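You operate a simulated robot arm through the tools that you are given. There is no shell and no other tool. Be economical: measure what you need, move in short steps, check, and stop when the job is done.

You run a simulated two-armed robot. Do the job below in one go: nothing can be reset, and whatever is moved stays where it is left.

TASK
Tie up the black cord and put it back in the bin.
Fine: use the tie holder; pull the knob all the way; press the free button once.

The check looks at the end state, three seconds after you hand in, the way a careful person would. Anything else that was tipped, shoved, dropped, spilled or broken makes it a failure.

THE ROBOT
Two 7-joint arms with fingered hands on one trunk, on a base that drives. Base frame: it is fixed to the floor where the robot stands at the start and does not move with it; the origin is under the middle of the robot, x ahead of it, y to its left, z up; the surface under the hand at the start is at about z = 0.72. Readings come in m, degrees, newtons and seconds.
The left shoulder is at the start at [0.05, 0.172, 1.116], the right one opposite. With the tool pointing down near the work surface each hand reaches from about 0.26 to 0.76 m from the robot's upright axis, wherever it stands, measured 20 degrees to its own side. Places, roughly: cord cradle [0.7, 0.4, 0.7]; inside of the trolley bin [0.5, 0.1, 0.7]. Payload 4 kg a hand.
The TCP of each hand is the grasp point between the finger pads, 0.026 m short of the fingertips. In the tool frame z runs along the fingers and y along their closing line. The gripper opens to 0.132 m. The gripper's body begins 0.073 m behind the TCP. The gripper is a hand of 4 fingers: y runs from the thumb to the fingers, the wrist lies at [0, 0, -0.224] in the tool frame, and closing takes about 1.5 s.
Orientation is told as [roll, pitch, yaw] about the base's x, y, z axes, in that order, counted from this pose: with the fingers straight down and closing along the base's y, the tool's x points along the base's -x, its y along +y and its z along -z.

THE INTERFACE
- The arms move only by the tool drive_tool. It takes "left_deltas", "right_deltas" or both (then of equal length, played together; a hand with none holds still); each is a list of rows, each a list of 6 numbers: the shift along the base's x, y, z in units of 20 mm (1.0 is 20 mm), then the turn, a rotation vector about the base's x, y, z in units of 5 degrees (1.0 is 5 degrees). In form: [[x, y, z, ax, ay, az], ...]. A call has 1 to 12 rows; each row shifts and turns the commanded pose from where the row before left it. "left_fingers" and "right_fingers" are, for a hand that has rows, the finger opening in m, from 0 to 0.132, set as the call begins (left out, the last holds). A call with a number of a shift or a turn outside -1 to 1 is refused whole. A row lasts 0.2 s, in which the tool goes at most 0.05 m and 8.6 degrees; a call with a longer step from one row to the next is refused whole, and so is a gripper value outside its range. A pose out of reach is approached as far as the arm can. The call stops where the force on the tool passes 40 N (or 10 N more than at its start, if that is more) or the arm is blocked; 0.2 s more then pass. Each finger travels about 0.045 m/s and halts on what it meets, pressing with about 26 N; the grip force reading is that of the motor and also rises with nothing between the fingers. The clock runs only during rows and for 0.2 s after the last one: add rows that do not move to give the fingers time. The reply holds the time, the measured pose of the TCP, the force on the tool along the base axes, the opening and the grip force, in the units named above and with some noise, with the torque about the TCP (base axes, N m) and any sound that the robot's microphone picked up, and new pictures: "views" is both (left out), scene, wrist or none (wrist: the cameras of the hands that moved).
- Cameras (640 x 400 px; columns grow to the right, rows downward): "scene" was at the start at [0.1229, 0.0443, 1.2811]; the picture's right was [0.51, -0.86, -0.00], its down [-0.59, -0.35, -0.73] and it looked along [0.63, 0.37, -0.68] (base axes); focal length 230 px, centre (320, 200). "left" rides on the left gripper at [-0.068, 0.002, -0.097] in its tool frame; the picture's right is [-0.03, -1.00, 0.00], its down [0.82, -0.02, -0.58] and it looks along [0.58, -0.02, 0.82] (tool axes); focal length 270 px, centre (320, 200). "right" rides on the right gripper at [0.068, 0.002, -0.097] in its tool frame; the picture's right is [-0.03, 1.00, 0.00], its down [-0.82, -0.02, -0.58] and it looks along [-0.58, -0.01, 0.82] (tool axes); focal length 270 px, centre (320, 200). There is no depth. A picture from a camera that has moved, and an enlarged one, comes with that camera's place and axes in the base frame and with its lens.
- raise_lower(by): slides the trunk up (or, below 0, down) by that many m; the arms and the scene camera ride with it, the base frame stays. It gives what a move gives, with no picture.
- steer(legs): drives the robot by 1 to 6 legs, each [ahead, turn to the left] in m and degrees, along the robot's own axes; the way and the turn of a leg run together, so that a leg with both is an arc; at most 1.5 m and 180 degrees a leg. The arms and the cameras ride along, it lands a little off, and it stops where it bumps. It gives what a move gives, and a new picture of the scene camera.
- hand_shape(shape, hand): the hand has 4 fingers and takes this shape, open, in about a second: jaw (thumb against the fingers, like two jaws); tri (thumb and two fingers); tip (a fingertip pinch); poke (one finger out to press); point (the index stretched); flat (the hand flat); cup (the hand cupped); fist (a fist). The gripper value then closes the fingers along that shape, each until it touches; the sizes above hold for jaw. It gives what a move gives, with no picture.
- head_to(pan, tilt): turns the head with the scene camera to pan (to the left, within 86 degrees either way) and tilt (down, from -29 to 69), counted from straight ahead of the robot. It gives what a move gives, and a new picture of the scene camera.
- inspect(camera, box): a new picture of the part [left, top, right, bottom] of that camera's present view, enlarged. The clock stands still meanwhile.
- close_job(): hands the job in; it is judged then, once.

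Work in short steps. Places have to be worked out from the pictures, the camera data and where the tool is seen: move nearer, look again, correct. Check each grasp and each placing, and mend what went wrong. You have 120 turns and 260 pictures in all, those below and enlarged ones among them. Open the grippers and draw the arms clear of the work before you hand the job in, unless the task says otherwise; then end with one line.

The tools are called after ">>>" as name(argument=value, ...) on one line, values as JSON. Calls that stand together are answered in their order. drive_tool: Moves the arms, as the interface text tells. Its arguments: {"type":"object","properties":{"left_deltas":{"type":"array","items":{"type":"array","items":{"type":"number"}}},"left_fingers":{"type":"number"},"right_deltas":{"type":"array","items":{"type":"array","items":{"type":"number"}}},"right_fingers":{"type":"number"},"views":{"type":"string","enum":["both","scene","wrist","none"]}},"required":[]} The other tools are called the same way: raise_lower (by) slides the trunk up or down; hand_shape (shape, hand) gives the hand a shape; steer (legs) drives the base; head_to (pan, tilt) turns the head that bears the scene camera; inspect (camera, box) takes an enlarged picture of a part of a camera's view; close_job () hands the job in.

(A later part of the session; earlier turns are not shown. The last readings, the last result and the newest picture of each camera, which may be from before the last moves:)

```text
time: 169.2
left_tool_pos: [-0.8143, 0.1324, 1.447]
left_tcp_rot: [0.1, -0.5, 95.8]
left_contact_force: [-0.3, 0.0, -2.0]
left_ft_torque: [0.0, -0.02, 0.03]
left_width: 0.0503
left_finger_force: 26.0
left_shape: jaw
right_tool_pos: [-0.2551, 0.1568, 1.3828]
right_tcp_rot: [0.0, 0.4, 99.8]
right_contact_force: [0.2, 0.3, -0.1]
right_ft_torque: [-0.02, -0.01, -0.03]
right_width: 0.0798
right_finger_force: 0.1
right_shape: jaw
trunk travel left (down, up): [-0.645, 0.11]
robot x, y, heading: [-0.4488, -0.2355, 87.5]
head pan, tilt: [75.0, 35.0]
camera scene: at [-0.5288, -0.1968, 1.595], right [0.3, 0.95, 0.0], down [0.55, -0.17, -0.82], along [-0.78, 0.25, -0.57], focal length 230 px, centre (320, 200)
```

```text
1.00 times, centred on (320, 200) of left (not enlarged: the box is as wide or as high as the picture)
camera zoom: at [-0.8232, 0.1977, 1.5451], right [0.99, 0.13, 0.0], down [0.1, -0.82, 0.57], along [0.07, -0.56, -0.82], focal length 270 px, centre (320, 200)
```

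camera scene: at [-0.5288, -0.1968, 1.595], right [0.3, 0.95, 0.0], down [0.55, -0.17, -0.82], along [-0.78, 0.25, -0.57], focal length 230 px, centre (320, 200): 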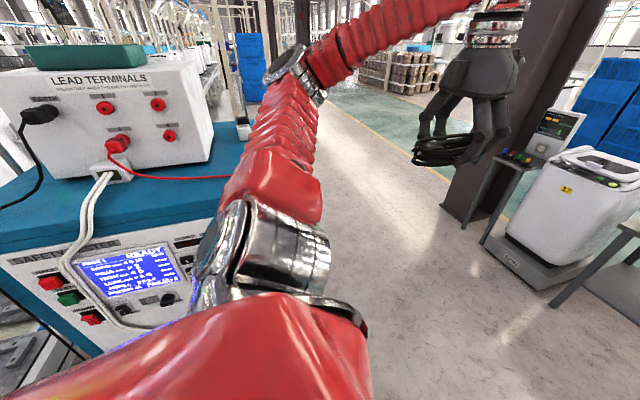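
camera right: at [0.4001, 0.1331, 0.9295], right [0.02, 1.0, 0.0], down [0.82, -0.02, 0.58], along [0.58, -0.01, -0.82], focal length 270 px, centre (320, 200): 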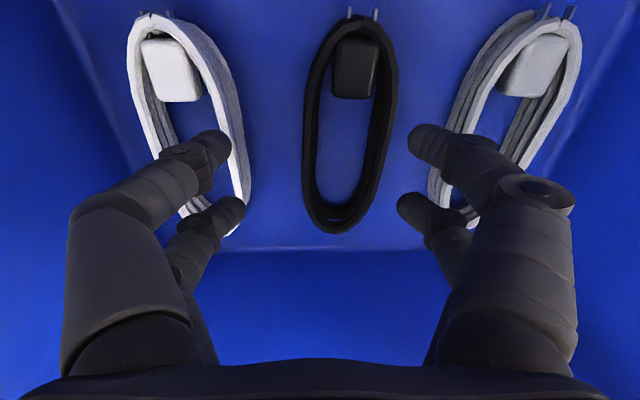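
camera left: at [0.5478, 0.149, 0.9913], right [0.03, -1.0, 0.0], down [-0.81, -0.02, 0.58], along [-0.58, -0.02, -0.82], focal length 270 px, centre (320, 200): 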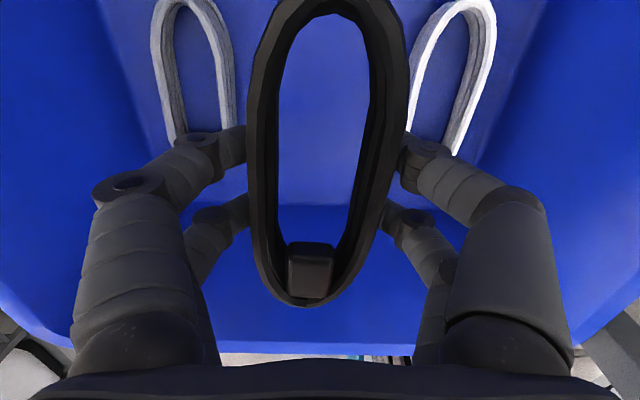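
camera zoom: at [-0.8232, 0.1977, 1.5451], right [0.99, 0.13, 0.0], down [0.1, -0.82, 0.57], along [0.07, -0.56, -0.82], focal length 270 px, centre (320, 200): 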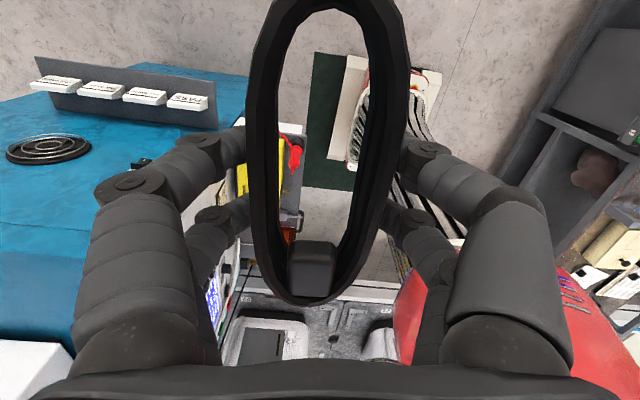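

The left arm is close beside the tall tester, and the base sits on the rubber mat. I rotate right ~25° to swing the arm away from the tester, and then try ahead.

>>> steer(legs=[[0, -25]])

>>> steer(legs=[[0.2, 0]])

```text
time: 171.0
left_tool_pos: [-0.6205, 0.2498, 1.4478]
left_tcp_rot: [0.2, -0.7, 70.4]
left_contact_force: [0.2, -0.6, -2.4]
left_ft_torque: [0.04, -0.04, 0.02]
left_width: 0.0507
left_finger_force: 26.2
left_shape: jaw
right_tool_pos: [-0.1053, 0.0325, 1.3823]
right_tcp_rot: [0.1, 0.2, 74.4]
right_contact_force: [0.1, 0.3, -0.3]
right_ft_torque: [0.02, 0.01, 0.02]
right_width: 0.0801
right_finger_force: 0.0
right_shape: jaw
trunk travel left (down, up): [-0.645, 0.11]
robot x, y, heading: [-0.4637, -0.228, 61.9]
head pan, tilt: [75.0, 35.0]
camera scene: at [-0.5241, -0.158, 1.5951], right [0.68, 0.73, 0.0], down [0.42, -0.39, -0.82], along [-0.6, 0.56, -0.57], focal length 230 px, centre (320, 200)
```

scene: 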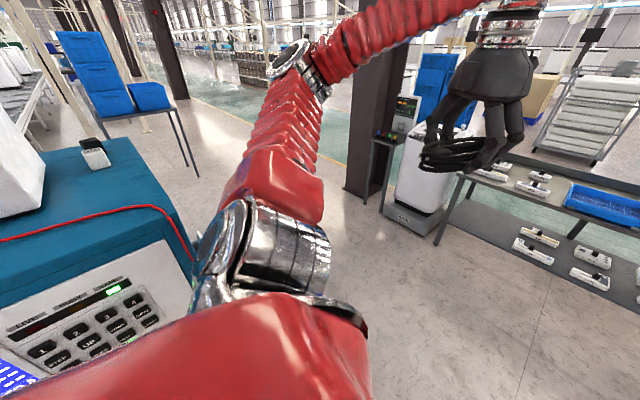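

```text
time: 172.6
left_tool_pos: [-0.5243, 0.4333, 1.4475]
left_tcp_rot: [0.1, -0.6, 70.5]
left_contact_force: [0.4, 0.1, -2.4]
left_ft_torque: [0.01, -0.03, -0.01]
left_width: 0.05
left_finger_force: 26.0
left_shape: jaw
right_tool_pos: [-0.0089, 0.2145, 1.3828]
right_tcp_rot: [0.1, 0.2, 74.4]
right_contact_force: [0.0, 0.8, -0.4]
right_ft_torque: [-0.01, -0.02, 0.01]
right_width: 0.0796
right_finger_force: 0.1
right_shape: jaw
trunk travel left (down, up): [-0.645, 0.11]
robot x, y, heading: [-0.3703, -0.0486, 61.7]
head pan, tilt: [75.0, 35.0]
camera scene: at [-0.426, 0.0247, 1.595], right [0.68, 0.73, 0.0], down [0.42, -0.39, -0.82], along [-0.6, 0.56, -0.57], focal length 230 px, centre (320, 200)
```

scene: 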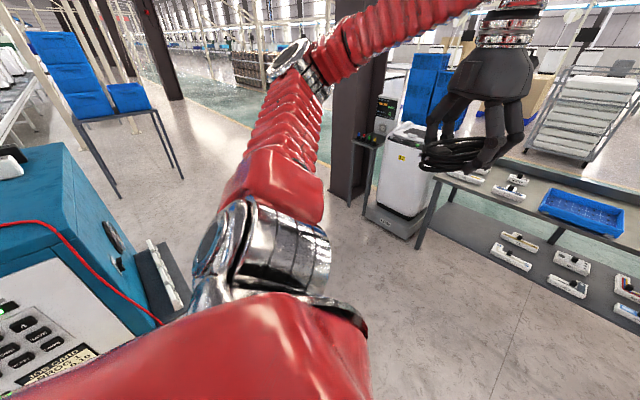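

Free again; the left arm had been against the tester. I continue ahead, then turn left once past it.

>>> steer(legs=[[0.25, 0], [0, 30]])

>>> steer(legs=[[0.75, 0]])

>>> steer(legs=[[0, -43]])

>>> steer(legs=[[0, -43]])

```text
time: 176.1
left_tool_pos: [-0.6227, 0.5156, 1.4479]
left_tcp_rot: [0.1, -0.6, 100.3]
left_contact_force: [0.4, 0.0, -1.6]
left_ft_torque: [-0.03, -0.02, -0.03]
left_width: 0.05
left_finger_force: 26.3
left_shape: jaw
right_tool_pos: [-0.0684, 0.5816, 1.3828]
right_tcp_rot: [0.0, 0.3, 104.2]
right_contact_force: [0.3, -0.7, 0.7]
right_ft_torque: [0.0, 0.0, 0.0]
right_width: 0.0799
right_finger_force: 0.0
right_shape: jaw
trunk travel left (down, up): [-0.645, 0.11]
robot x, y, heading: [-0.2199, 0.1778, 91.4]
head pan, tilt: [75.0, 35.0]
camera scene: at [-0.3098, 0.2104, 1.595], right [0.24, 0.97, 0.0], down [0.56, -0.14, -0.82], along [-0.8, 0.19, -0.57], focal length 230 px, centre (320, 200)
```

scene: 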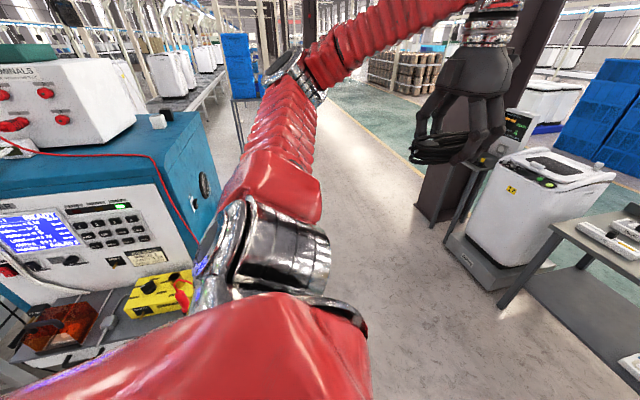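

```text
time: 180.2
left_tool_pos: [-0.6384, 1.2642, 1.4493]
left_tcp_rot: [0.0, -0.7, 100.1]
left_contact_force: [1.0, 0.0, -2.1]
left_ft_torque: [0.0, -0.04, 0.0]
left_width: 0.0502
left_finger_force: 26.6
left_shape: jaw
right_tool_pos: [-0.0827, 1.3296, 1.3843]
right_tcp_rot: [-0.1, 0.3, 104.1]
right_contact_force: [-0.5, -0.3, 0.3]
right_ft_torque: [0.01, 0.0, 0.03]
right_width: 0.0801
right_finger_force: 0.1
right_shape: jaw
trunk travel left (down, up): [-0.645, 0.11]
robot x, y, heading: [-0.2384, 0.9266, 91.4]
head pan, tilt: [75.0, 35.0]
camera scene: at [-0.3262, 0.9591, 1.595], right [0.24, 0.97, 0.0], down [0.56, -0.14, -0.82], along [-0.8, 0.19, -0.57], focal length 230 px, centre (320, 200)
```

scene: 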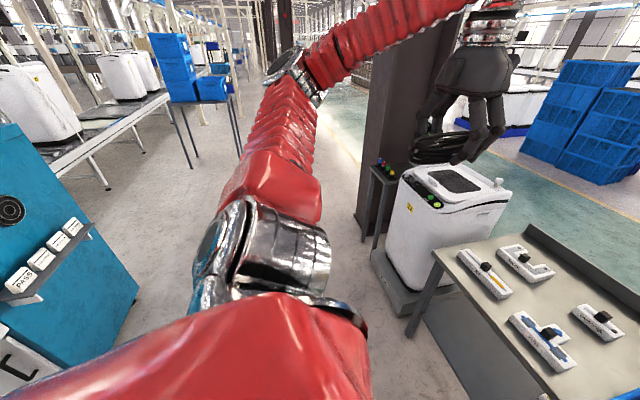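

```text
time: 182.9
left_tool_pos: [-0.2975, 1.4456, 1.4497]
left_tcp_rot: [0.2, -0.6, 56.7]
left_contact_force: [-0.2, 0.2, -2.1]
left_ft_torque: [-0.02, 0.01, 0.04]
left_width: 0.0499
left_finger_force: 26.2
left_shape: jaw
right_tool_pos: [0.1516, 1.112, 1.3842]
right_tcp_rot: [0.0, 0.3, 60.7]
right_contact_force: [-0.3, 0.9, 0.3]
right_ft_torque: [0.01, 0.04, 0.03]
right_width: 0.0796
right_finger_force: 0.1
right_shape: jaw
trunk travel left (down, up): [-0.645, 0.11]
robot x, y, heading: [-0.2698, 0.9478, 48.0]
head pan, tilt: [75.0, 35.0]
camera scene: at [-0.307, 1.032, 1.595], right [0.84, 0.55, 0.0], down [0.31, -0.48, -0.82], along [-0.45, 0.69, -0.57], focal length 230 px, centre (320, 200)
```

scene: 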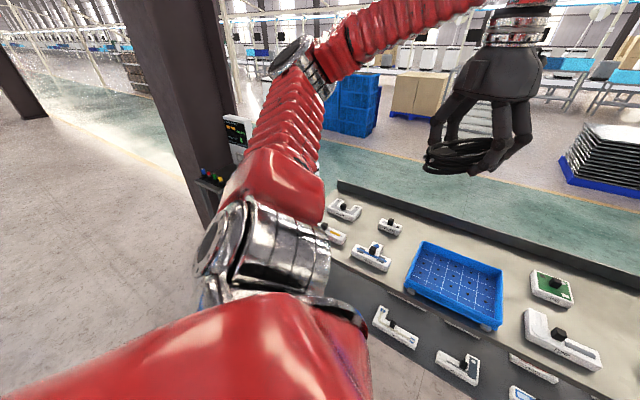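

```text
time: 185.5
left_tool_pos: [0.052, 1.3341, 1.4504]
left_tcp_rot: [0.2, -0.6, 13.9]
left_contact_force: [-0.5, 0.9, -1.8]
left_ft_torque: [-0.02, 0.0, 0.01]
left_width: 0.0495
left_finger_force: 26.0
left_shape: jaw
right_tool_pos: [0.1553, 0.7834, 1.3851]
right_tcp_rot: [0.1, 0.3, 17.9]
right_contact_force: [0.9, 0.2, -0.2]
right_ft_torque: [-0.01, -0.02, -0.02]
right_width: 0.0799
right_finger_force: 0.1
right_shape: jaw
trunk travel left (down, up): [-0.645, 0.11]
robot x, y, heading: [-0.2667, 0.9849, 5.6]
head pan, tilt: [75.0, 35.0]
camera scene: at [-0.2399, 1.0727, 1.5951], right [0.99, -0.16, 0.0], down [-0.09, -0.57, -0.82], along [0.13, 0.81, -0.57], focal length 230 px, centre (320, 200)
```

scene: 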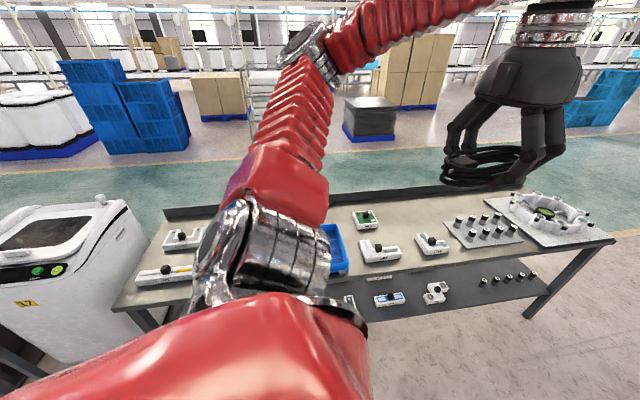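

Good. Now along the aisle to x ≈ 0.63, then turn right to face the holder.

>>> steer(legs=[[0.9, -6]])

>>> steer(legs=[[0, -43]])

>>> steer(legs=[[0, -43]])

>>> head_to(pan=0, tilt=55)

```text
time: 190.3
left_tool_pos: [0.9996, 1.3304, 1.4513]
left_tcp_rot: [-0.2, -0.6, 7.4]
left_contact_force: [-1.1, 0.0, -1.7]
left_ft_torque: [0.02, 0.0, 0.02]
left_width: 0.0493
left_finger_force: 26.5
left_shape: jaw
right_tool_pos: [1.0376, 0.7757, 1.3864]
right_tcp_rot: [0.0, 0.3, 11.4]
right_contact_force: [-0.1, 0.5, -0.7]
right_ft_torque: [-0.03, 0.01, 0.0]
right_width: 0.0799
right_finger_force: 0.0
right_shape: jaw
trunk travel left (down, up): [-0.645, 0.11]
robot x, y, heading: [0.6442, 1.0184, -0.8]
head pan, tilt: [75.0, 35.0]
camera scene: at [0.6787, 1.1052, 1.595], right [0.96, -0.27, 0.0], down [-0.16, -0.55, -0.82], along [0.22, 0.79, -0.57], focal length 230 px, centre (320, 200)
```

scene: 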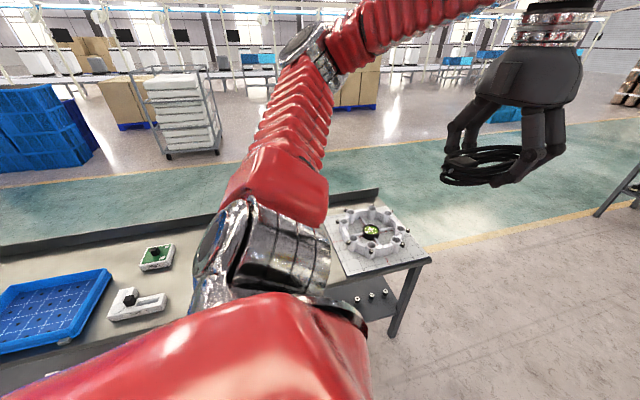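

```text
time: 193.0
left_tool_pos: [1.1144, 1.0038, 1.4512]
left_tcp_rot: [0.2, -0.7, -36.0]
left_contact_force: [-0.4, -0.4, -1.6]
left_ft_torque: [0.01, 0.02, 0.02]
left_width: 0.0496
left_finger_force: 25.9
left_shape: jaw
right_tool_pos: [0.7603, 0.5716, 1.3863]
right_tcp_rot: [0.1, 0.2, -32.0]
right_contact_force: [-0.6, 0.9, 0.6]
right_ft_torque: [0.0, 0.0, -0.03]
right_width: 0.0799
right_finger_force: 0.1
right_shape: jaw
trunk travel left (down, up): [-0.645, 0.11]
robot x, y, heading: [0.668, 1.0443, -43.7]
head pan, tilt: [75.0, 35.0]
camera scene: at [0.7502, 1.0825, 1.595], right [0.52, -0.86, 0.0], down [-0.49, -0.3, -0.82], along [0.7, 0.42, -0.57], focal length 230 px, centre (320, 200)
```

scene: 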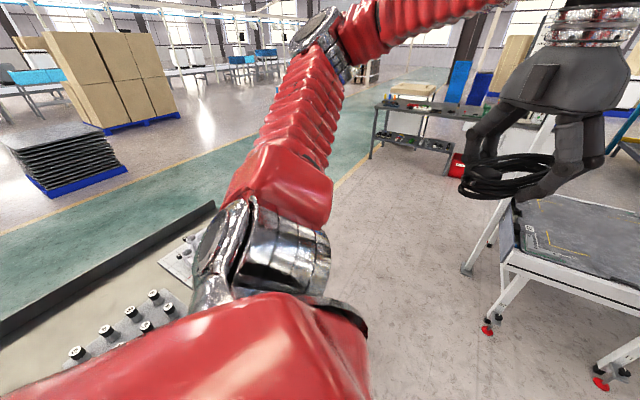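

```text
time: 195.6
left_tool_pos: [0.9694, 0.7065, 1.4511]
left_tcp_rot: [0.1, -0.6, -78.8]
left_contact_force: [0.1, -0.3, -2.0]
left_ft_torque: [0.0, -0.01, 0.03]
left_width: 0.049
left_finger_force: 26.2
left_shape: jaw
right_tool_pos: [0.4146, 0.6295, 1.3877]
right_tcp_rot: [0.1, 0.2, -74.6]
right_contact_force: [-0.3, -0.7, -0.3]
right_ft_torque: [0.02, 0.04, -0.01]
right_width: 0.0799
right_finger_force: 0.0
right_shape: jaw
trunk travel left (down, up): [-0.645, 0.11]
robot x, y, heading: [0.7018, 1.0449, -86.5]
head pan, tilt: [75.0, 35.0]
camera scene: at [0.7885, 1.0147, 1.5951], right [-0.19, -0.98, 0.0], down [-0.56, 0.11, -0.82], along [0.8, -0.16, -0.57], focal length 230 px, centre (320, 200)
```

scene: 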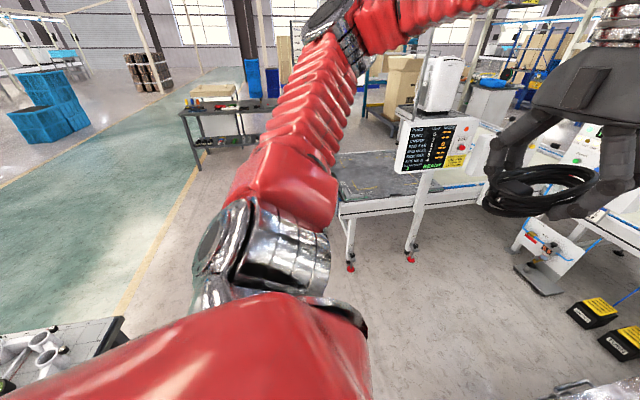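

```text
time: 197.1
left_tool_pos: [0.9693, 0.7096, 1.4508]
left_tcp_rot: [0.0, -0.8, -78.7]
left_contact_force: [-0.4, -0.4, -1.7]
left_ft_torque: [0.04, 0.03, -0.02]
left_width: 0.0489
left_finger_force: 26.2
left_shape: jaw
right_tool_pos: [0.4166, 0.631, 1.3877]
right_tcp_rot: [0.1, 0.2, -74.5]
right_contact_force: [0.3, 0.2, 0.1]
right_ft_torque: [0.03, 0.04, -0.02]
right_width: 0.0802
right_finger_force: 0.1
right_shape: jaw
trunk travel left (down, up): [-0.645, 0.11]
robot x, y, heading: [0.7055, 1.0439, -86.1]
head pan, tilt: [0.0, 55.0]
camera scene: at [0.7085, 0.9616, 1.5668], right [-1.0, -0.07, 0.0], down [-0.06, 0.82, -0.57], along [0.04, -0.57, -0.82], focal length 230 px, centre (320, 200)
```

scene: 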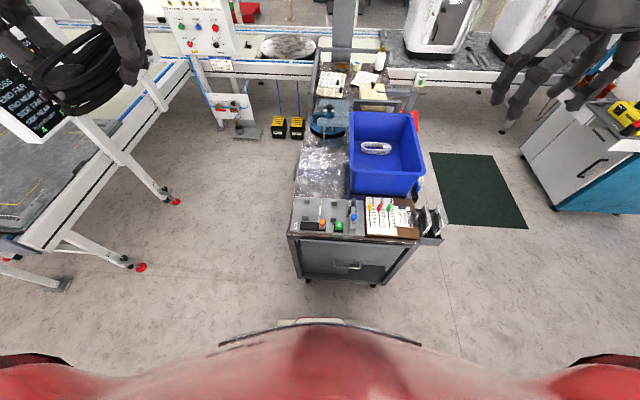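

Perfect stance facing the holder. I zoom in on it to re-measure from here.

>>> inspect(camera="scene", box=[270, 185, 390, 260])

>>> inspect(camera="left", box=[0, 0, 640, 400])

```text
5.33 times, centred on (330, 222) of scene
camera zoom: at [0.7085, 0.9616, 1.5668], right [-1.0, -0.07, 0.0], down [-0.06, 0.82, -0.57], along [0.04, -0.57, -0.82], focal length 1225 px, centre (267, 80)
```

zoom: 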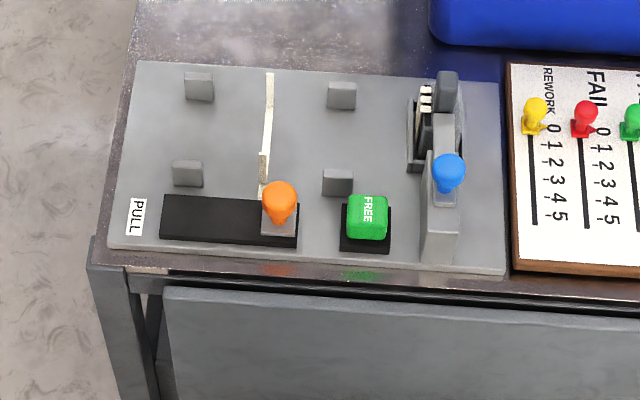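

```text
1.00 times, centred on (320, 200) of left (not enlarged: the box is as wide or as high as the picture)
camera zoom: at [0.9836, 0.6427, 1.5496], right [-0.98, -0.22, 0.0], down [-0.18, 0.8, 0.57], along [-0.13, 0.55, -0.82], focal length 270 px, centre (320, 200)
```

zoom: 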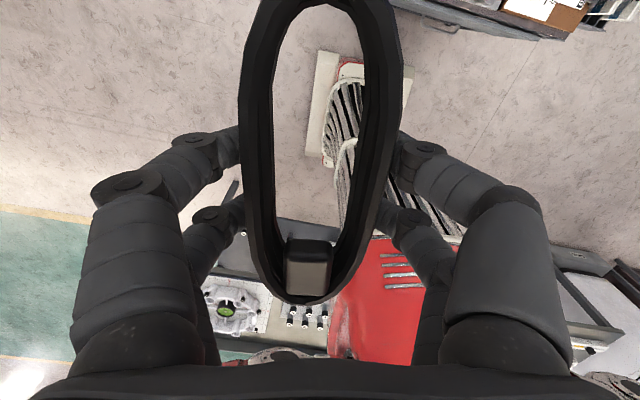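

Measured: cradle centre ≈ [0.744, 0.443], tie at x ≈ 0.744, knob ≈ [0.729, 0.52], button ≈ [0.665, 0.524]. I lower the trunk and turn the hand to yaw 0 while still high and off to the side.

>>> raise_lower(by=-0.3)

>>> drive_tool(left_deltas=[[-0.5, -0.2, 0, 0, 0, 1], [-0.5, -0.2, 0, 0, 0, 1], [-0.5, -0.2, 0, 0, 0, 1], [-0.5, -0.2, 0, 0, 0, 1], [-0.5, -0.2, 0, 0, 0, 1], [-0.5, -0.2, 0, 0, 0, 1], [-0.5, -0.2, 0, 0, 0, 1], [-0.5, -0.2, 0, 0, 0, 1], [-0.5, -0.2, 0, 0, 0, 1], [-0.5, -0.2, 0, 0, 0, 1], [0, 0, 0, 0, 0, 1], [0, 0, 0, 0, 0, 1]], views="none")

>>> drive_tool(left_deltas=[[-0.5, -1, 0, 0, 0, 1], [-0.5, -1, 0, 0, 0, 1], [-0.5, -1, 0, 0, 0, 1], [-0.5, -1, 0, 0, 0, 0.74], [-0.5, -1, 0, 0, 0, 0], [-0.5, -1, 0, 0, 0, 0], [-0.5, -1, 0, 0, 0, 0], [-0.5, -1, 0, 0, 0, 0], [-0.5, -1, 0, 0, 0, 0], [-0.5, -1, 0, 0, 0, 0]], views="both")

```text
time: 200.1
left_tool_pos: [0.9685, 0.7085, 1.1522]
left_tcp_rot: [0.2, -0.7, -78.7]
left_contact_force: [-0.1, 0.7, -1.1]
left_ft_torque: [0.0, 0.0, 0.0]
left_width: 0.0489
left_finger_force: 26.2
left_shape: jaw
right_tool_pos: [0.4129, 0.6322, 1.0878]
right_tcp_rot: [0.0, 0.2, -74.6]
right_contact_force: [-0.3, 1.2, -0.4]
right_ft_torque: [0.05, -0.03, 0.02]
right_width: 0.0799
right_finger_force: 0.0
right_shape: jaw
trunk travel left (down, up): [-0.345, 0.41]
robot x, y, heading: [0.7032, 1.0459, -86.1]
head pan, tilt: [0.0, 55.0]
```

```text
time: 202.7
left_tool_pos: [0.8687, 0.668, 1.1521]
left_tcp_rot: [0.0, -0.7, -18.7]
left_contact_force: [-0.2, 0.2, -1.7]
left_ft_torque: [0.02, 0.02, -0.01]
left_width: 0.0488
left_finger_force: 25.7
left_shape: jaw
right_tool_pos: [0.4142, 0.6306, 1.0875]
right_tcp_rot: [0.1, 0.2, -74.5]
right_contact_force: [0.5, -0.5, 0.4]
right_ft_torque: [0.01, 0.04, -0.03]
right_width: 0.08
right_finger_force: 0.1
right_shape: jaw
trunk travel left (down, up): [-0.345, 0.41]
robot x, y, heading: [0.6981, 1.0403, -86.2]
head pan, tilt: [0.0, 55.0]
```

```text
time: 204.8
left_tool_pos: [0.7666, 0.4693, 1.1505]
left_tcp_rot: [0.2, -0.7, 0.1]
left_contact_force: [0.5, -0.2, -2.5]
left_ft_torque: [0.04, -0.02, -0.02]
left_width: 0.049
left_finger_force: 26.1
left_shape: jaw
right_tool_pos: [0.4137, 0.6291, 1.0869]
right_tcp_rot: [0.1, 0.3, -74.5]
right_contact_force: [-0.4, 0.2, 0.9]
right_ft_torque: [0.01, -0.01, 0.0]
right_width: 0.0801
right_finger_force: 0.0
right_shape: jaw
trunk travel left (down, up): [-0.345, 0.41]
robot x, y, heading: [0.7008, 1.0452, -86.1]
head pan, tilt: [0.0, 55.0]
camera scene: at [0.7091, 0.9202, 1.2647], right [-1.0, -0.07, 0.0], down [-0.05, 0.82, -0.57], along [0.04, -0.57, -0.82], focal length 230 px, centre (320, 200)
camera left: at [0.8342, 0.4695, 1.2492], right [0.03, -1.0, 0.0], down [-0.82, -0.02, 0.57], along [-0.57, -0.01, -0.82], focal length 270 px, centre (320, 200)
```

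scene: 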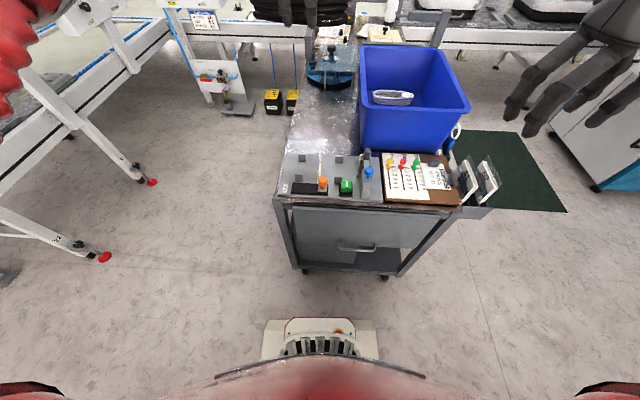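
left: 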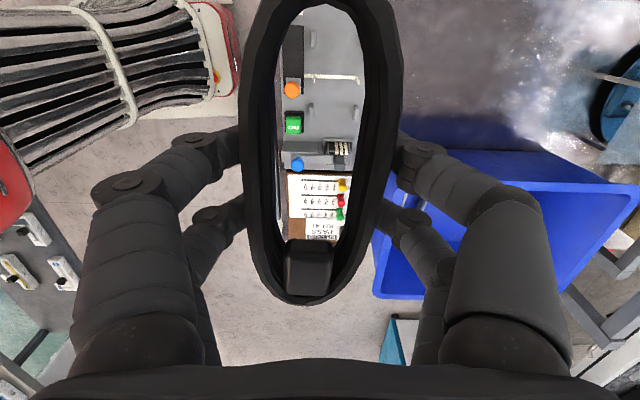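

Yaw 0 reached and the tie is visible through the loop. I centre on [0.744, 0.4435], level the pitch, and descend to z ≈ 0.87 (above the tie's standing ends).

>>> drive_tool(left_deltas=[[-0.6, -0.7, -1, 0, 0.14, 0], [-0.53, -0.6, -1, 0, 0, 0], [0, 0, -1, 0, 0, 0], [0, 0, -1, 0, 0, 0], [0, 0, -1, 0, 0, 0], [0, 0, -1, 0, 0, 0], [0, 0, -1, 0, 0, 0], [0, 0, -1, 0, 0, 0], [0, 0, -1, 0, 0, 0], [0, 0, -1, 0, 0, 0], [0, 0, -1, 0, 0, 0], [0, 0, -1, 0, 0, 0]], views="none")

>>> drive_tool(left_deltas=[[0, 0, -1, 0, 0, 0], [0, 0, -1, 0, 0, 0], [0, 0, 0, 0, 0, 0], [0, 0, 0, 0, 0, 0]], views="both")

>>> inspect(camera="scene", box=[260, 120, 400, 210])

```text
time: 207.4
left_tool_pos: [0.7438, 0.4423, 0.9113]
left_tcp_rot: [0.2, 0.0, 0.0]
left_contact_force: [0.0, -0.5, -1.8]
left_ft_torque: [-0.01, 0.0, 0.05]
left_width: 0.0491
left_finger_force: 25.9
left_shape: jaw
right_tool_pos: [0.4142, 0.6308, 1.0879]
right_tcp_rot: [0.2, 0.1, -74.6]
right_contact_force: [0.0, -0.5, 0.4]
right_ft_torque: [0.0, 0.02, -0.01]
right_width: 0.0801
right_finger_force: 0.1
right_shape: jaw
trunk travel left (down, up): [-0.345, 0.41]
robot x, y, heading: [0.7007, 1.0447, -86.0]
head pan, tilt: [0.0, 55.0]
```

```text
time: 208.4
left_tool_pos: [0.7459, 0.4425, 0.8736]
left_tcp_rot: [0.1, 0.1, 0.0]
left_contact_force: [-0.1, -0.8, -2.1]
left_ft_torque: [0.02, 0.04, -0.03]
left_width: 0.0492
left_finger_force: 25.9
left_shape: jaw
right_tool_pos: [0.4146, 0.6303, 1.0878]
right_tcp_rot: [0.1, 0.2, -74.6]
right_contact_force: [-0.8, -0.1, -0.8]
right_ft_torque: [-0.02, -0.03, 0.0]
right_width: 0.0803
right_finger_force: 0.0
right_shape: jaw
trunk travel left (down, up): [-0.345, 0.41]
robot x, y, heading: [0.7014, 1.0465, -86.2]
head pan, tilt: [0.0, 55.0]
camera scene: at [0.7096, 0.9205, 1.2648], right [-1.0, -0.07, 0.0], down [-0.05, 0.82, -0.57], along [0.04, -0.57, -0.82], focal length 230 px, centre (320, 200)
camera left: at [0.8125, 0.4432, 0.97], right [0.03, -1.0, 0.0], down [-0.82, -0.02, 0.58], along [-0.58, -0.01, -0.82], focal length 270 px, centre (320, 200)
```

scene: 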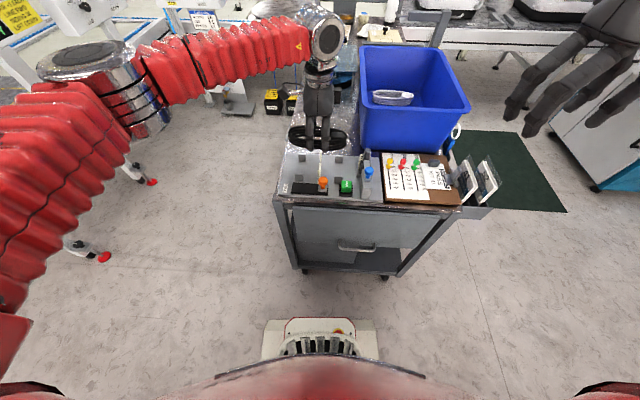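
left: 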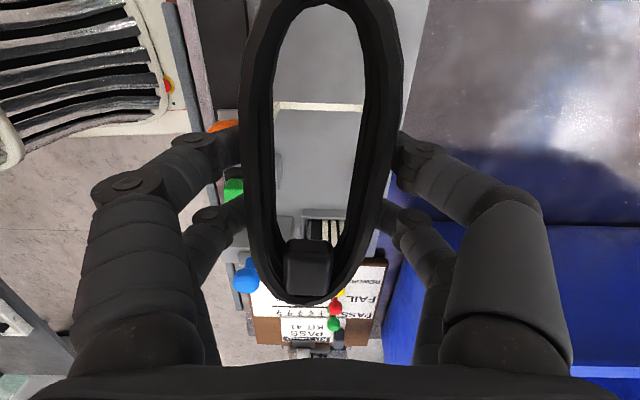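

```text
4.44 times, centred on (330, 165) of scene
camera zoom: at [0.7096, 0.9205, 1.2648], right [-1.0, -0.07, 0.0], down [-0.05, 0.82, -0.57], along [0.04, -0.57, -0.82], focal length 1021 px, centre (276, 356)
```

zoom: 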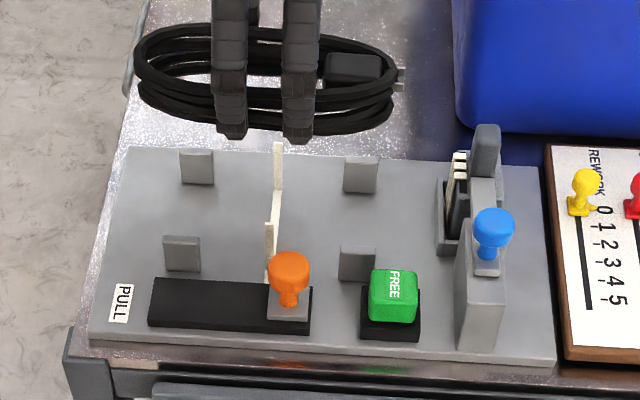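

The two finger digits straddle the tie (0.727/0.765 vs tie 0.745) and y is centred between the tabs. I descend slowly to z ≈ 0.80 and look.

>>> drive_tool(left_deltas=[[-0.05, 0.08, -0.7, 0, 0, 0], [0, 0, -0.7, 0, 0, 0], [0, 0, -0.7, 0, 0, 0], [0, 0, -0.7, 0, 0, 0], [0, 0, -0.7, 0, 0, 0], [0, 0, 0, 0, 0, 0]], views="none")

>>> inspect(camera="scene", box=[260, 120, 400, 210])

```text
time: 209.8
left_tool_pos: [0.7445, 0.4448, 0.8027]
left_tcp_rot: [0.1, 0.0, 0.0]
left_contact_force: [0.7, 1.4, -1.5]
left_ft_torque: [0.0, 0.02, 0.0]
left_width: 0.0489
left_finger_force: 25.6
left_shape: jaw
right_tool_pos: [0.4141, 0.6305, 1.0882]
right_tcp_rot: [0.1, 0.1, -74.7]
right_contact_force: [-1.0, -0.5, -0.2]
right_ft_torque: [0.0, 0.01, -0.02]
right_width: 0.0803
right_finger_force: 0.1
right_shape: jaw
trunk travel left (down, up): [-0.345, 0.41]
robot x, y, heading: [0.7036, 1.0466, -86.2]
head pan, tilt: [0.0, 55.0]
```

```text
4.44 times, centred on (330, 165) of scene
camera zoom: at [0.7096, 0.9207, 1.2648], right [-1.0, -0.07, 0.0], down [-0.05, 0.82, -0.57], along [0.04, -0.57, -0.82], focal length 1021 px, centre (276, 356)
```

zoom: 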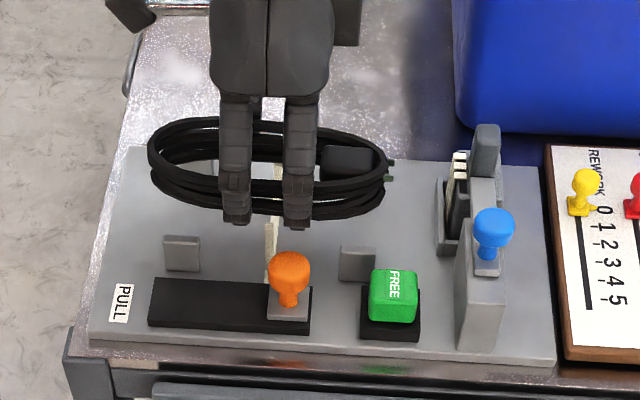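

Everything lines up; the near tie end shows between the fingertips. I lower slowly to the plate.

>>> drive_tool(left_deltas=[[0, 0, -0.5, 0, 0, 0], [0, 0, -0.5, 0, 0, 0], [0, 0, -0.25, 0, 0, 0], [0, 0, -0.25, 0, 0, 0], [0, 0, -0.25, 0, 0, 0], [0, 0, 0, 0, 0, 0]], views="none")

>>> inspect(camera="scene", box=[260, 120, 400, 210])

```text
time: 211.1
left_tool_pos: [0.7441, 0.4435, 0.7743]
left_tcp_rot: [-0.4, 0.3, 0.0]
left_contact_force: [5.8, 8.0, 22.3]
left_ft_torque: [1.0, 0.99, -0.63]
left_width: 0.0497
left_finger_force: 25.9
left_shape: jaw
right_tool_pos: [0.4137, 0.6322, 1.0875]
right_tcp_rot: [-0.1, 0.2, -74.6]
right_contact_force: [-1.2, -0.4, -0.1]
right_ft_torque: [0.03, -0.01, 0.01]
right_width: 0.0801
right_finger_force: 0.1
right_shape: jaw
trunk travel left (down, up): [-0.345, 0.41]
robot x, y, heading: [0.7014, 1.0468, -86.2]
head pan, tilt: [0.0, 55.0]
stopped in row 6 (left hand): the force on the tool passed its limit at 41 N (the readings are from after the stop); the commanded pose is now the measured one
```

```text
4.44 times, centred on (330, 165) of scene
camera zoom: at [0.7102, 0.9229, 1.265], right [-1.0, -0.07, 0.0], down [-0.05, 0.82, -0.57], along [0.04, -0.57, -0.82], focal length 1021 px, centre (276, 356)
```

zoom: 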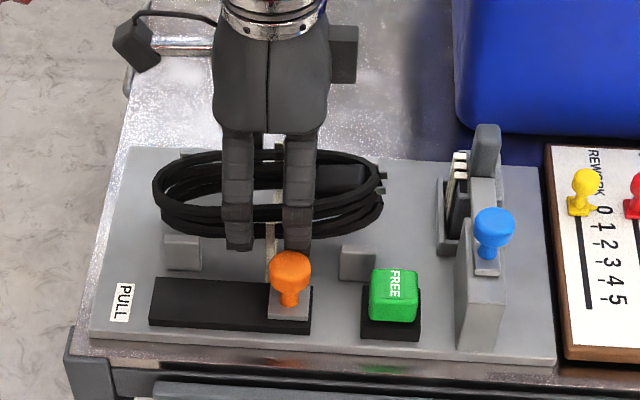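

Contact at TCP z 0.774 with tips still ~1.3 cm above the plate: the near finger's knuckle is presumably meeting the orange knob. The cord is already below the tab tops, so I lift a few mm to unload, level, and check before releasing.

>>> drive_tool(left_deltas=[[0, 0, 0.15, 0.08, -0.06, 0], [0, 0, 0.15, 0, 0, 0], [0, 0, 0, 0, 0, 0]], views="wrist")

>>> inspect(camera="scene", box=[290, 135, 360, 200])

```text
time: 211.9
left_tool_pos: [0.745, 0.4425, 0.7787]
left_tcp_rot: [0.1, 0.0, 0.0]
left_contact_force: [3.0, 2.9, 10.2]
left_ft_torque: [0.52, 0.52, -0.31]
left_width: 0.0497
left_finger_force: 25.8
left_shape: jaw
right_tool_pos: [0.4139, 0.6308, 1.0882]
right_tcp_rot: [0.0, 0.2, -74.7]
right_contact_force: [-0.1, 0.6, -0.6]
right_ft_torque: [-0.02, 0.0, -0.01]
right_width: 0.0799
right_finger_force: 0.0
right_shape: jaw
trunk travel left (down, up): [-0.345, 0.41]
robot x, y, heading: [0.7013, 1.0467, -86.4]
head pan, tilt: [0.0, 55.0]
camera left: at [0.8116, 0.4443, 0.8752], right [0.03, -1.0, 0.0], down [-0.82, -0.02, 0.58], along [-0.58, -0.01, -0.82], focal length 270 px, centre (320, 200)
```

left: 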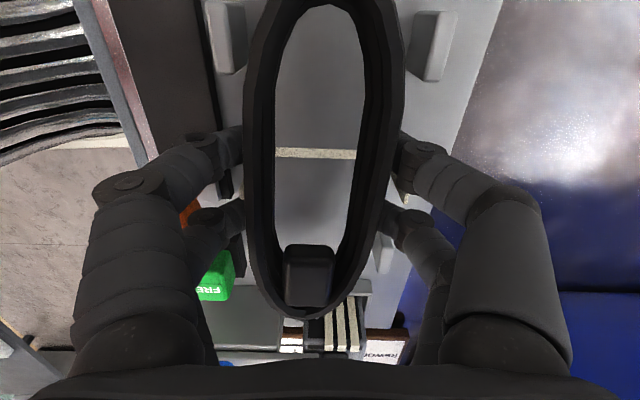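

```text
6.15 times, centred on (325, 168) of scene
camera zoom: at [0.7099, 0.922, 1.2649], right [-1.0, -0.07, 0.0], down [-0.05, 0.82, -0.57], along [0.04, -0.57, -0.82], focal length 1413 px, centre (289, 400)
```

zoom: 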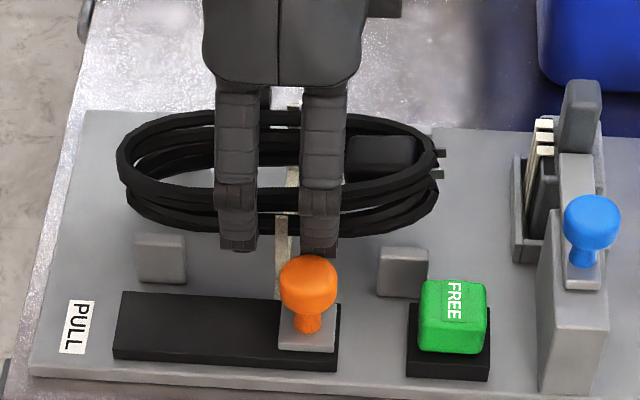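

The force/torque solution puts the contact on top of the near-right tab (x≈0.69, y≈0.49): the channel centre is really y ≈ 0.439 and the cord is skewed ~3° in the hand. I lift 1.5 cm, shift −y 6 mm, rotate +3.4°, and lower again.

>>> drive_tool(left_deltas=[[0, 0, 0.4, 0, 0, 0], [0, 0, 0.4, 0, 0, 0], [-0.03, -0.3, 0, 0, 0, 0.68], [0, 0, 0, 0, 0, 0]], views="wrist")

```text
time: 212.9
left_tool_pos: [0.7438, 0.4371, 0.7936]
left_tcp_rot: [0.2, 0.0, 3.5]
left_contact_force: [-0.2, 0.1, -2.2]
left_ft_torque: [-0.02, -0.01, 0.02]
left_width: 0.0494
left_finger_force: 26.0
left_shape: jaw
right_tool_pos: [0.4148, 0.6315, 1.0881]
right_tcp_rot: [0.0, 0.2, -74.6]
right_contact_force: [-0.7, -0.6, -0.7]
right_ft_torque: [0.0, 0.0, -0.01]
right_width: 0.0798
right_finger_force: 0.1
right_shape: jaw
trunk travel left (down, up): [-0.345, 0.41]
robot x, y, heading: [0.7024, 1.0478, -85.8]
head pan, tilt: [0.0, 55.0]
camera left: at [0.8107, 0.4419, 0.8907], right [0.09, -1.0, 0.0], down [-0.81, -0.07, 0.58], along [-0.57, -0.05, -0.82], focal length 270 px, centre (320, 200)
```

left: 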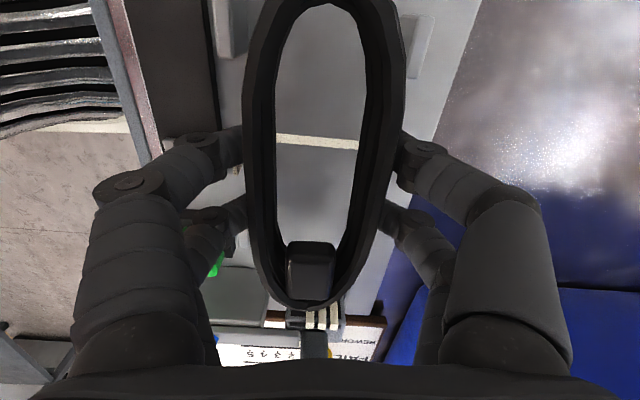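

Now lowering again in small steps.

>>> drive_tool(left_deltas=[[0, 0, -0.25, 0, 0, 0], [0, 0, -0.25, 0, 0, 0], [0, 0, -0.25, 0, 0, 0], [0, 0, -0.25, 0, 0, 0], [0, 0, -0.25, 0, 0, 0], [0, 0, 0, 0, 0, 0]], views="none")

>>> inspect(camera="scene", box=[290, 135, 360, 200])

```text
time: 214.3
left_tool_pos: [0.7441, 0.4353, 0.7687]
left_tcp_rot: [0.2, -0.1, 3.4]
left_contact_force: [-0.3, 0.3, -1.8]
left_ft_torque: [-0.01, 0.0, 0.0]
left_width: 0.0492
left_finger_force: 26.3
left_shape: jaw
right_tool_pos: [0.4142, 0.6303, 1.0878]
right_tcp_rot: [0.0, 0.2, -74.6]
right_contact_force: [0.2, -0.5, -0.5]
right_ft_torque: [0.01, -0.01, 0.02]
right_width: 0.0802
right_finger_force: 0.0
right_shape: jaw
trunk travel left (down, up): [-0.345, 0.41]
robot x, y, heading: [0.7018, 1.0461, -86.4]
head pan, tilt: [0.0, 55.0]
```

```text
6.15 times, centred on (325, 168) of scene
camera zoom: at [0.7096, 0.9205, 1.2648], right [-1.0, -0.07, 0.0], down [-0.05, 0.82, -0.57], along [0.04, -0.57, -0.82], focal length 1413 px, centre (289, 400)
```

zoom: 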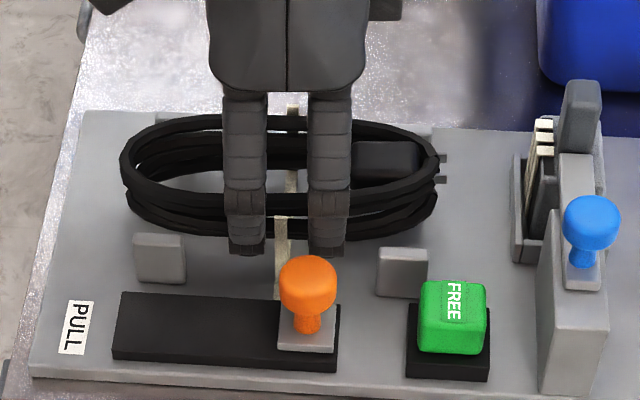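

No contact now. I go the last few mm to the plate.

>>> drive_tool(left_deltas=[[0, 0, -0.2, 0, 0, 0], [0, 0, -0.2, 0, 0, 0], [0, 0, 0, 0, 0, 0]], views="none")

```text
time: 215.1
left_tool_pos: [0.743, 0.4357, 0.7595]
left_tcp_rot: [0.2, -0.2, 3.5]
left_contact_force: [0.7, 0.6, -1.6]
left_ft_torque: [-0.01, 0.03, -0.04]
left_width: 0.0494
left_finger_force: 25.8
left_shape: jaw
right_tool_pos: [0.4135, 0.6305, 1.0883]
right_tcp_rot: [0.2, 0.2, -74.7]
right_contact_force: [-0.6, -0.2, -0.3]
right_ft_torque: [0.03, -0.03, -0.01]
right_width: 0.08
right_finger_force: 0.1
right_shape: jaw
trunk travel left (down, up): [-0.345, 0.41]
robot x, y, heading: [0.7004, 1.048, -86.2]
head pan, tilt: [0.0, 55.0]
```

>>> drive_tool(left_deltas=[[0, 0, -0.15, 0, 0, 0], [0, 0, -0.15, 0, 0, 0], [0, 0, 0, 0, 0, 0]], views="wrist")

>>> inspect(camera="scene", box=[290, 135, 360, 200])

```text
time: 215.9
left_tool_pos: [0.7436, 0.4376, 0.7556]
left_tcp_rot: [0.0, -0.1, 3.4]
left_contact_force: [0.6, 0.5, 12.1]
left_ft_torque: [0.1, -0.43, -0.05]
left_width: 0.05
left_finger_force: 26.4
left_shape: jaw
right_tool_pos: [0.4146, 0.632, 1.0884]
right_tcp_rot: [0.0, 0.1, -74.7]
right_contact_force: [-0.5, 0.2, 0.1]
right_ft_torque: [0.02, 0.0, 0.01]
right_width: 0.08
right_finger_force: 0.0
right_shape: jaw
trunk travel left (down, up): [-0.345, 0.41]
robot x, y, heading: [0.7006, 1.0435, -86.3]
head pan, tilt: [0.0, 55.0]
camera left: at [0.8108, 0.4418, 0.8537], right [0.09, -1.0, 0.0], down [-0.81, -0.07, 0.58], along [-0.58, -0.05, -0.82], focal length 270 px, centre (320, 200)
```

left: 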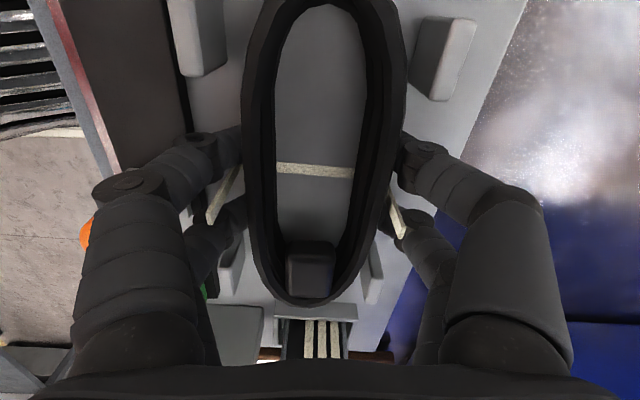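

```text
6.15 times, centred on (325, 168) of scene
camera zoom: at [0.7095, 0.922, 1.2652], right [-1.0, -0.07, 0.0], down [-0.05, 0.82, -0.57], along [0.04, -0.57, -0.82], focal length 1413 px, centre (289, 400)
```

zoom: 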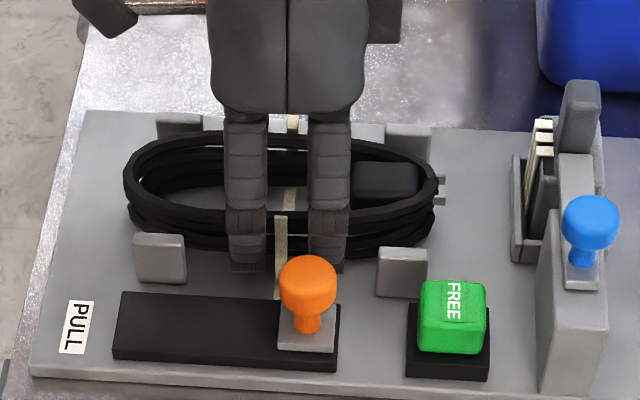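

The cord lies on the plate between the four tabs with both tie ends standing outside it. I unload slightly, open the fingers a little, and look.

>>> drive_tool(left_deltas=[[0, 0, 0.1, 0, 0, 0], [0, 0, 0, 0, 0, 0], [0, 0, 0, 0, 0, 0], [0, 0, 0, 0, 0, 0]], left_fingers=0.064, views="wrist")

```text
time: 216.9
left_tool_pos: [0.7433, 0.4362, 0.7558]
left_tcp_rot: [0.1, -0.1, 3.4]
left_contact_force: [-0.4, 0.2, 6.1]
left_ft_torque: [0.03, 0.11, -0.03]
left_width: 0.0613
left_finger_force: 0.1
left_shape: jaw
right_tool_pos: [0.4136, 0.6312, 1.0888]
right_tcp_rot: [0.0, 0.1, -74.6]
right_contact_force: [0.3, 0.3, 0.1]
right_ft_torque: [-0.03, -0.01, -0.06]
right_width: 0.0802
right_finger_force: 0.1
right_shape: jaw
trunk travel left (down, up): [-0.345, 0.41]
robot x, y, heading: [0.6999, 1.0459, -86.2]
head pan, tilt: [0.0, 55.0]
camera left: at [0.8109, 0.4415, 0.8539], right [0.09, -1.0, 0.0], down [-0.81, -0.07, 0.58], along [-0.57, -0.05, -0.82], focal length 270 px, centre (320, 200)
```

left: 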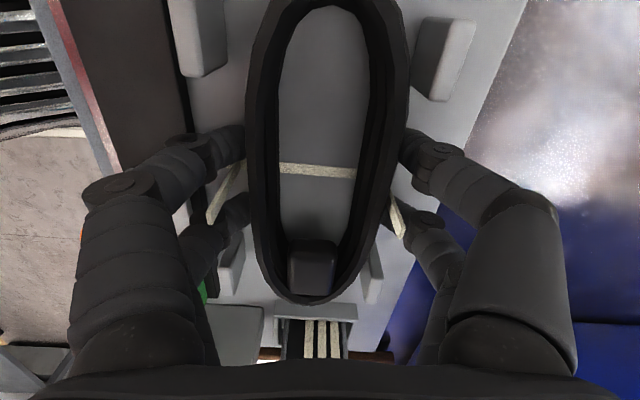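

Released (grip force 0). I open slightly more and rise straight up.

>>> drive_tool(left_deltas=[[0, 0, 0.1, 0, 0, 0], [0, 0, 0.4, 0, 0, 0], [0, 0, 0.5, 0, 0, 0], [0, 0, 0.5, 0, 0, 0], [0, 0, 1, 0, 0, 0], [0, 0, 1, 0, 0, 0], [0, 0, 1, 0, 0, 0], [0, 0, 1, 0, 0, 0], [0, 0, 1, 0, 0, 0], [0, 0, 1, 0, 0, 0]], left_fingers=0.07, views="wrist")

>>> inspect(camera="scene", box=[290, 135, 360, 200])

```text
time: 219.1
left_tool_pos: [0.7436, 0.4383, 0.905]
left_tcp_rot: [0.2, 0.1, 3.6]
left_contact_force: [-1.0, -0.3, -0.3]
left_ft_torque: [-0.03, 0.02, 0.01]
left_width: 0.0693
left_finger_force: 0.0
left_shape: jaw
right_tool_pos: [0.4144, 0.6305, 1.0877]
right_tcp_rot: [0.0, 0.2, -74.6]
right_contact_force: [-1.1, -0.6, 0.0]
right_ft_torque: [0.0, -0.03, 0.03]
right_width: 0.0801
right_finger_force: 0.1
right_shape: jaw
trunk travel left (down, up): [-0.345, 0.41]
robot x, y, heading: [0.6998, 1.0444, -86.2]
head pan, tilt: [0.0, 55.0]
camera left: at [0.8107, 0.4427, 1.0034], right [0.09, -1.0, 0.0], down [-0.81, -0.07, 0.58], along [-0.57, -0.05, -0.82], focal length 270 px, centre (320, 200)
```

left: 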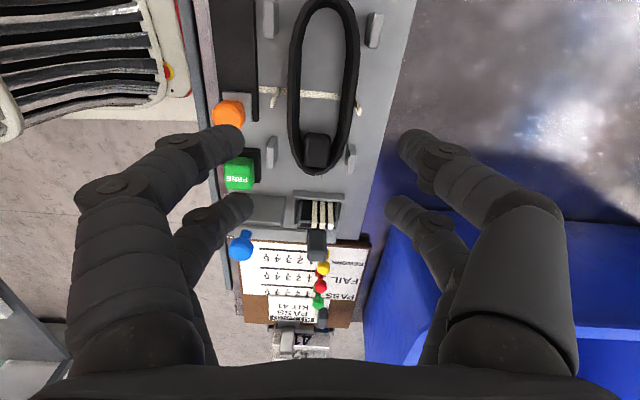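

```text
6.15 times, centred on (325, 168) of scene
camera zoom: at [0.7096, 0.9209, 1.2649], right [-1.0, -0.07, 0.0], down [-0.05, 0.82, -0.57], along [0.04, -0.57, -0.82], focal length 1413 px, centre (289, 400)
```

zoom: 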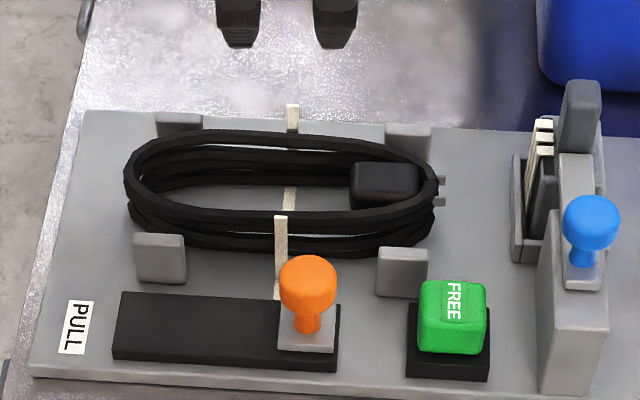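

The cord is seated perfectly. Triangulating both cameras: knob ball ≈ [0.730, 0.513, 0.776], button top ≈ [0.667, 0.511, 0.765]. I rise a little, turn the hand so it closes along x, and move over the knob with a 6 cm opening.

>>> drive_tool(left_deltas=[[0, 1, 1, 0, 0, -1], [0, 1, 1, 0, 0, -1], [0, 1, 0, 0, 0, -1], [0, 1, 0, 0, 0, -1], [0, 0, 0, 0, 0, -1], [0, 0, 0, 0, 0, -1], [0, 0, 0, 0, 0, -1], [0, 0, 0, 0, 0, -1], [0, 0, 0, 0, 0, -1], [0, 0, 0, 0, 0, -1], [0, 0, 0, 0, 0, -1], [0, 0, 0, 0, 0, -1]], left_fingers=0.06, views="none")

>>> drive_tool(left_deltas=[[0, 0, 0, 0, 0, -1], [0, 0, 0, 0, 0, -1], [0, 0, 0, 0, 0, -1], [0, 0, 0, 0, 0, -1], [0, 0, 0, 0, 0, -1], [0, 0, 0, 0, 0, -1], [0, 0, 0, 0, 0, -0.7], [0, 0, 0, 0, 0, 0]], views="wrist")

```text
time: 221.7
left_tool_pos: [0.7434, 0.5158, 0.9461]
left_tcp_rot: [0.1, 0.0, -56.6]
left_contact_force: [1.1, -0.1, -0.1]
left_ft_torque: [-0.04, -0.06, -0.01]
left_width: 0.0606
left_finger_force: 0.0
left_shape: jaw
right_tool_pos: [0.4137, 0.6301, 1.0892]
right_tcp_rot: [0.0, 0.2, -74.6]
right_contact_force: [0.4, -0.3, -0.2]
right_ft_torque: [0.01, -0.04, 0.0]
right_width: 0.0801
right_finger_force: 0.2
right_shape: jaw
trunk travel left (down, up): [-0.345, 0.41]
robot x, y, heading: [0.7017, 1.048, -86.2]
head pan, tilt: [0.0, 55.0]
```

```text
time: 223.5
left_tool_pos: [0.744, 0.5158, 0.9462]
left_tcp_rot: [0.1, 0.0, -90.1]
left_contact_force: [-0.2, -0.7, -0.4]
left_ft_torque: [-0.01, -0.02, 0.04]
left_width: 0.0603
left_finger_force: 0.1
left_shape: jaw
right_tool_pos: [0.4142, 0.6304, 1.0887]
right_tcp_rot: [0.2, 0.2, -74.6]
right_contact_force: [-0.2, 0.2, -0.7]
right_ft_torque: [-0.02, -0.02, 0.01]
right_width: 0.0801
right_finger_force: 0.0
right_shape: jaw
trunk travel left (down, up): [-0.345, 0.41]
robot x, y, heading: [0.7033, 1.046, -86.1]
head pan, tilt: [0.0, 55.0]
camera left: at [0.7441, 0.447, 1.0436], right [-1.0, -0.02, 0.0], down [-0.02, 0.82, 0.58], along [-0.01, 0.58, -0.82], focal length 270 px, centre (320, 200)
```

left: 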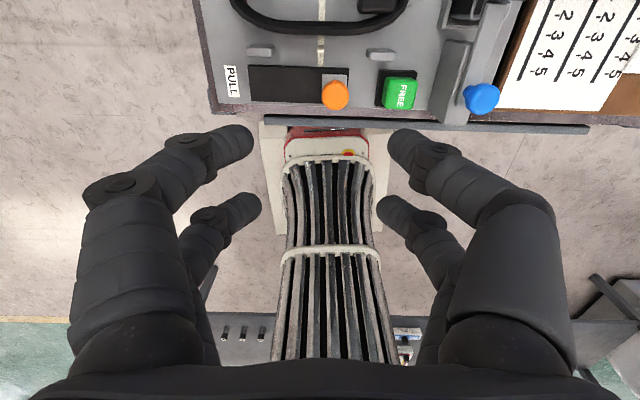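

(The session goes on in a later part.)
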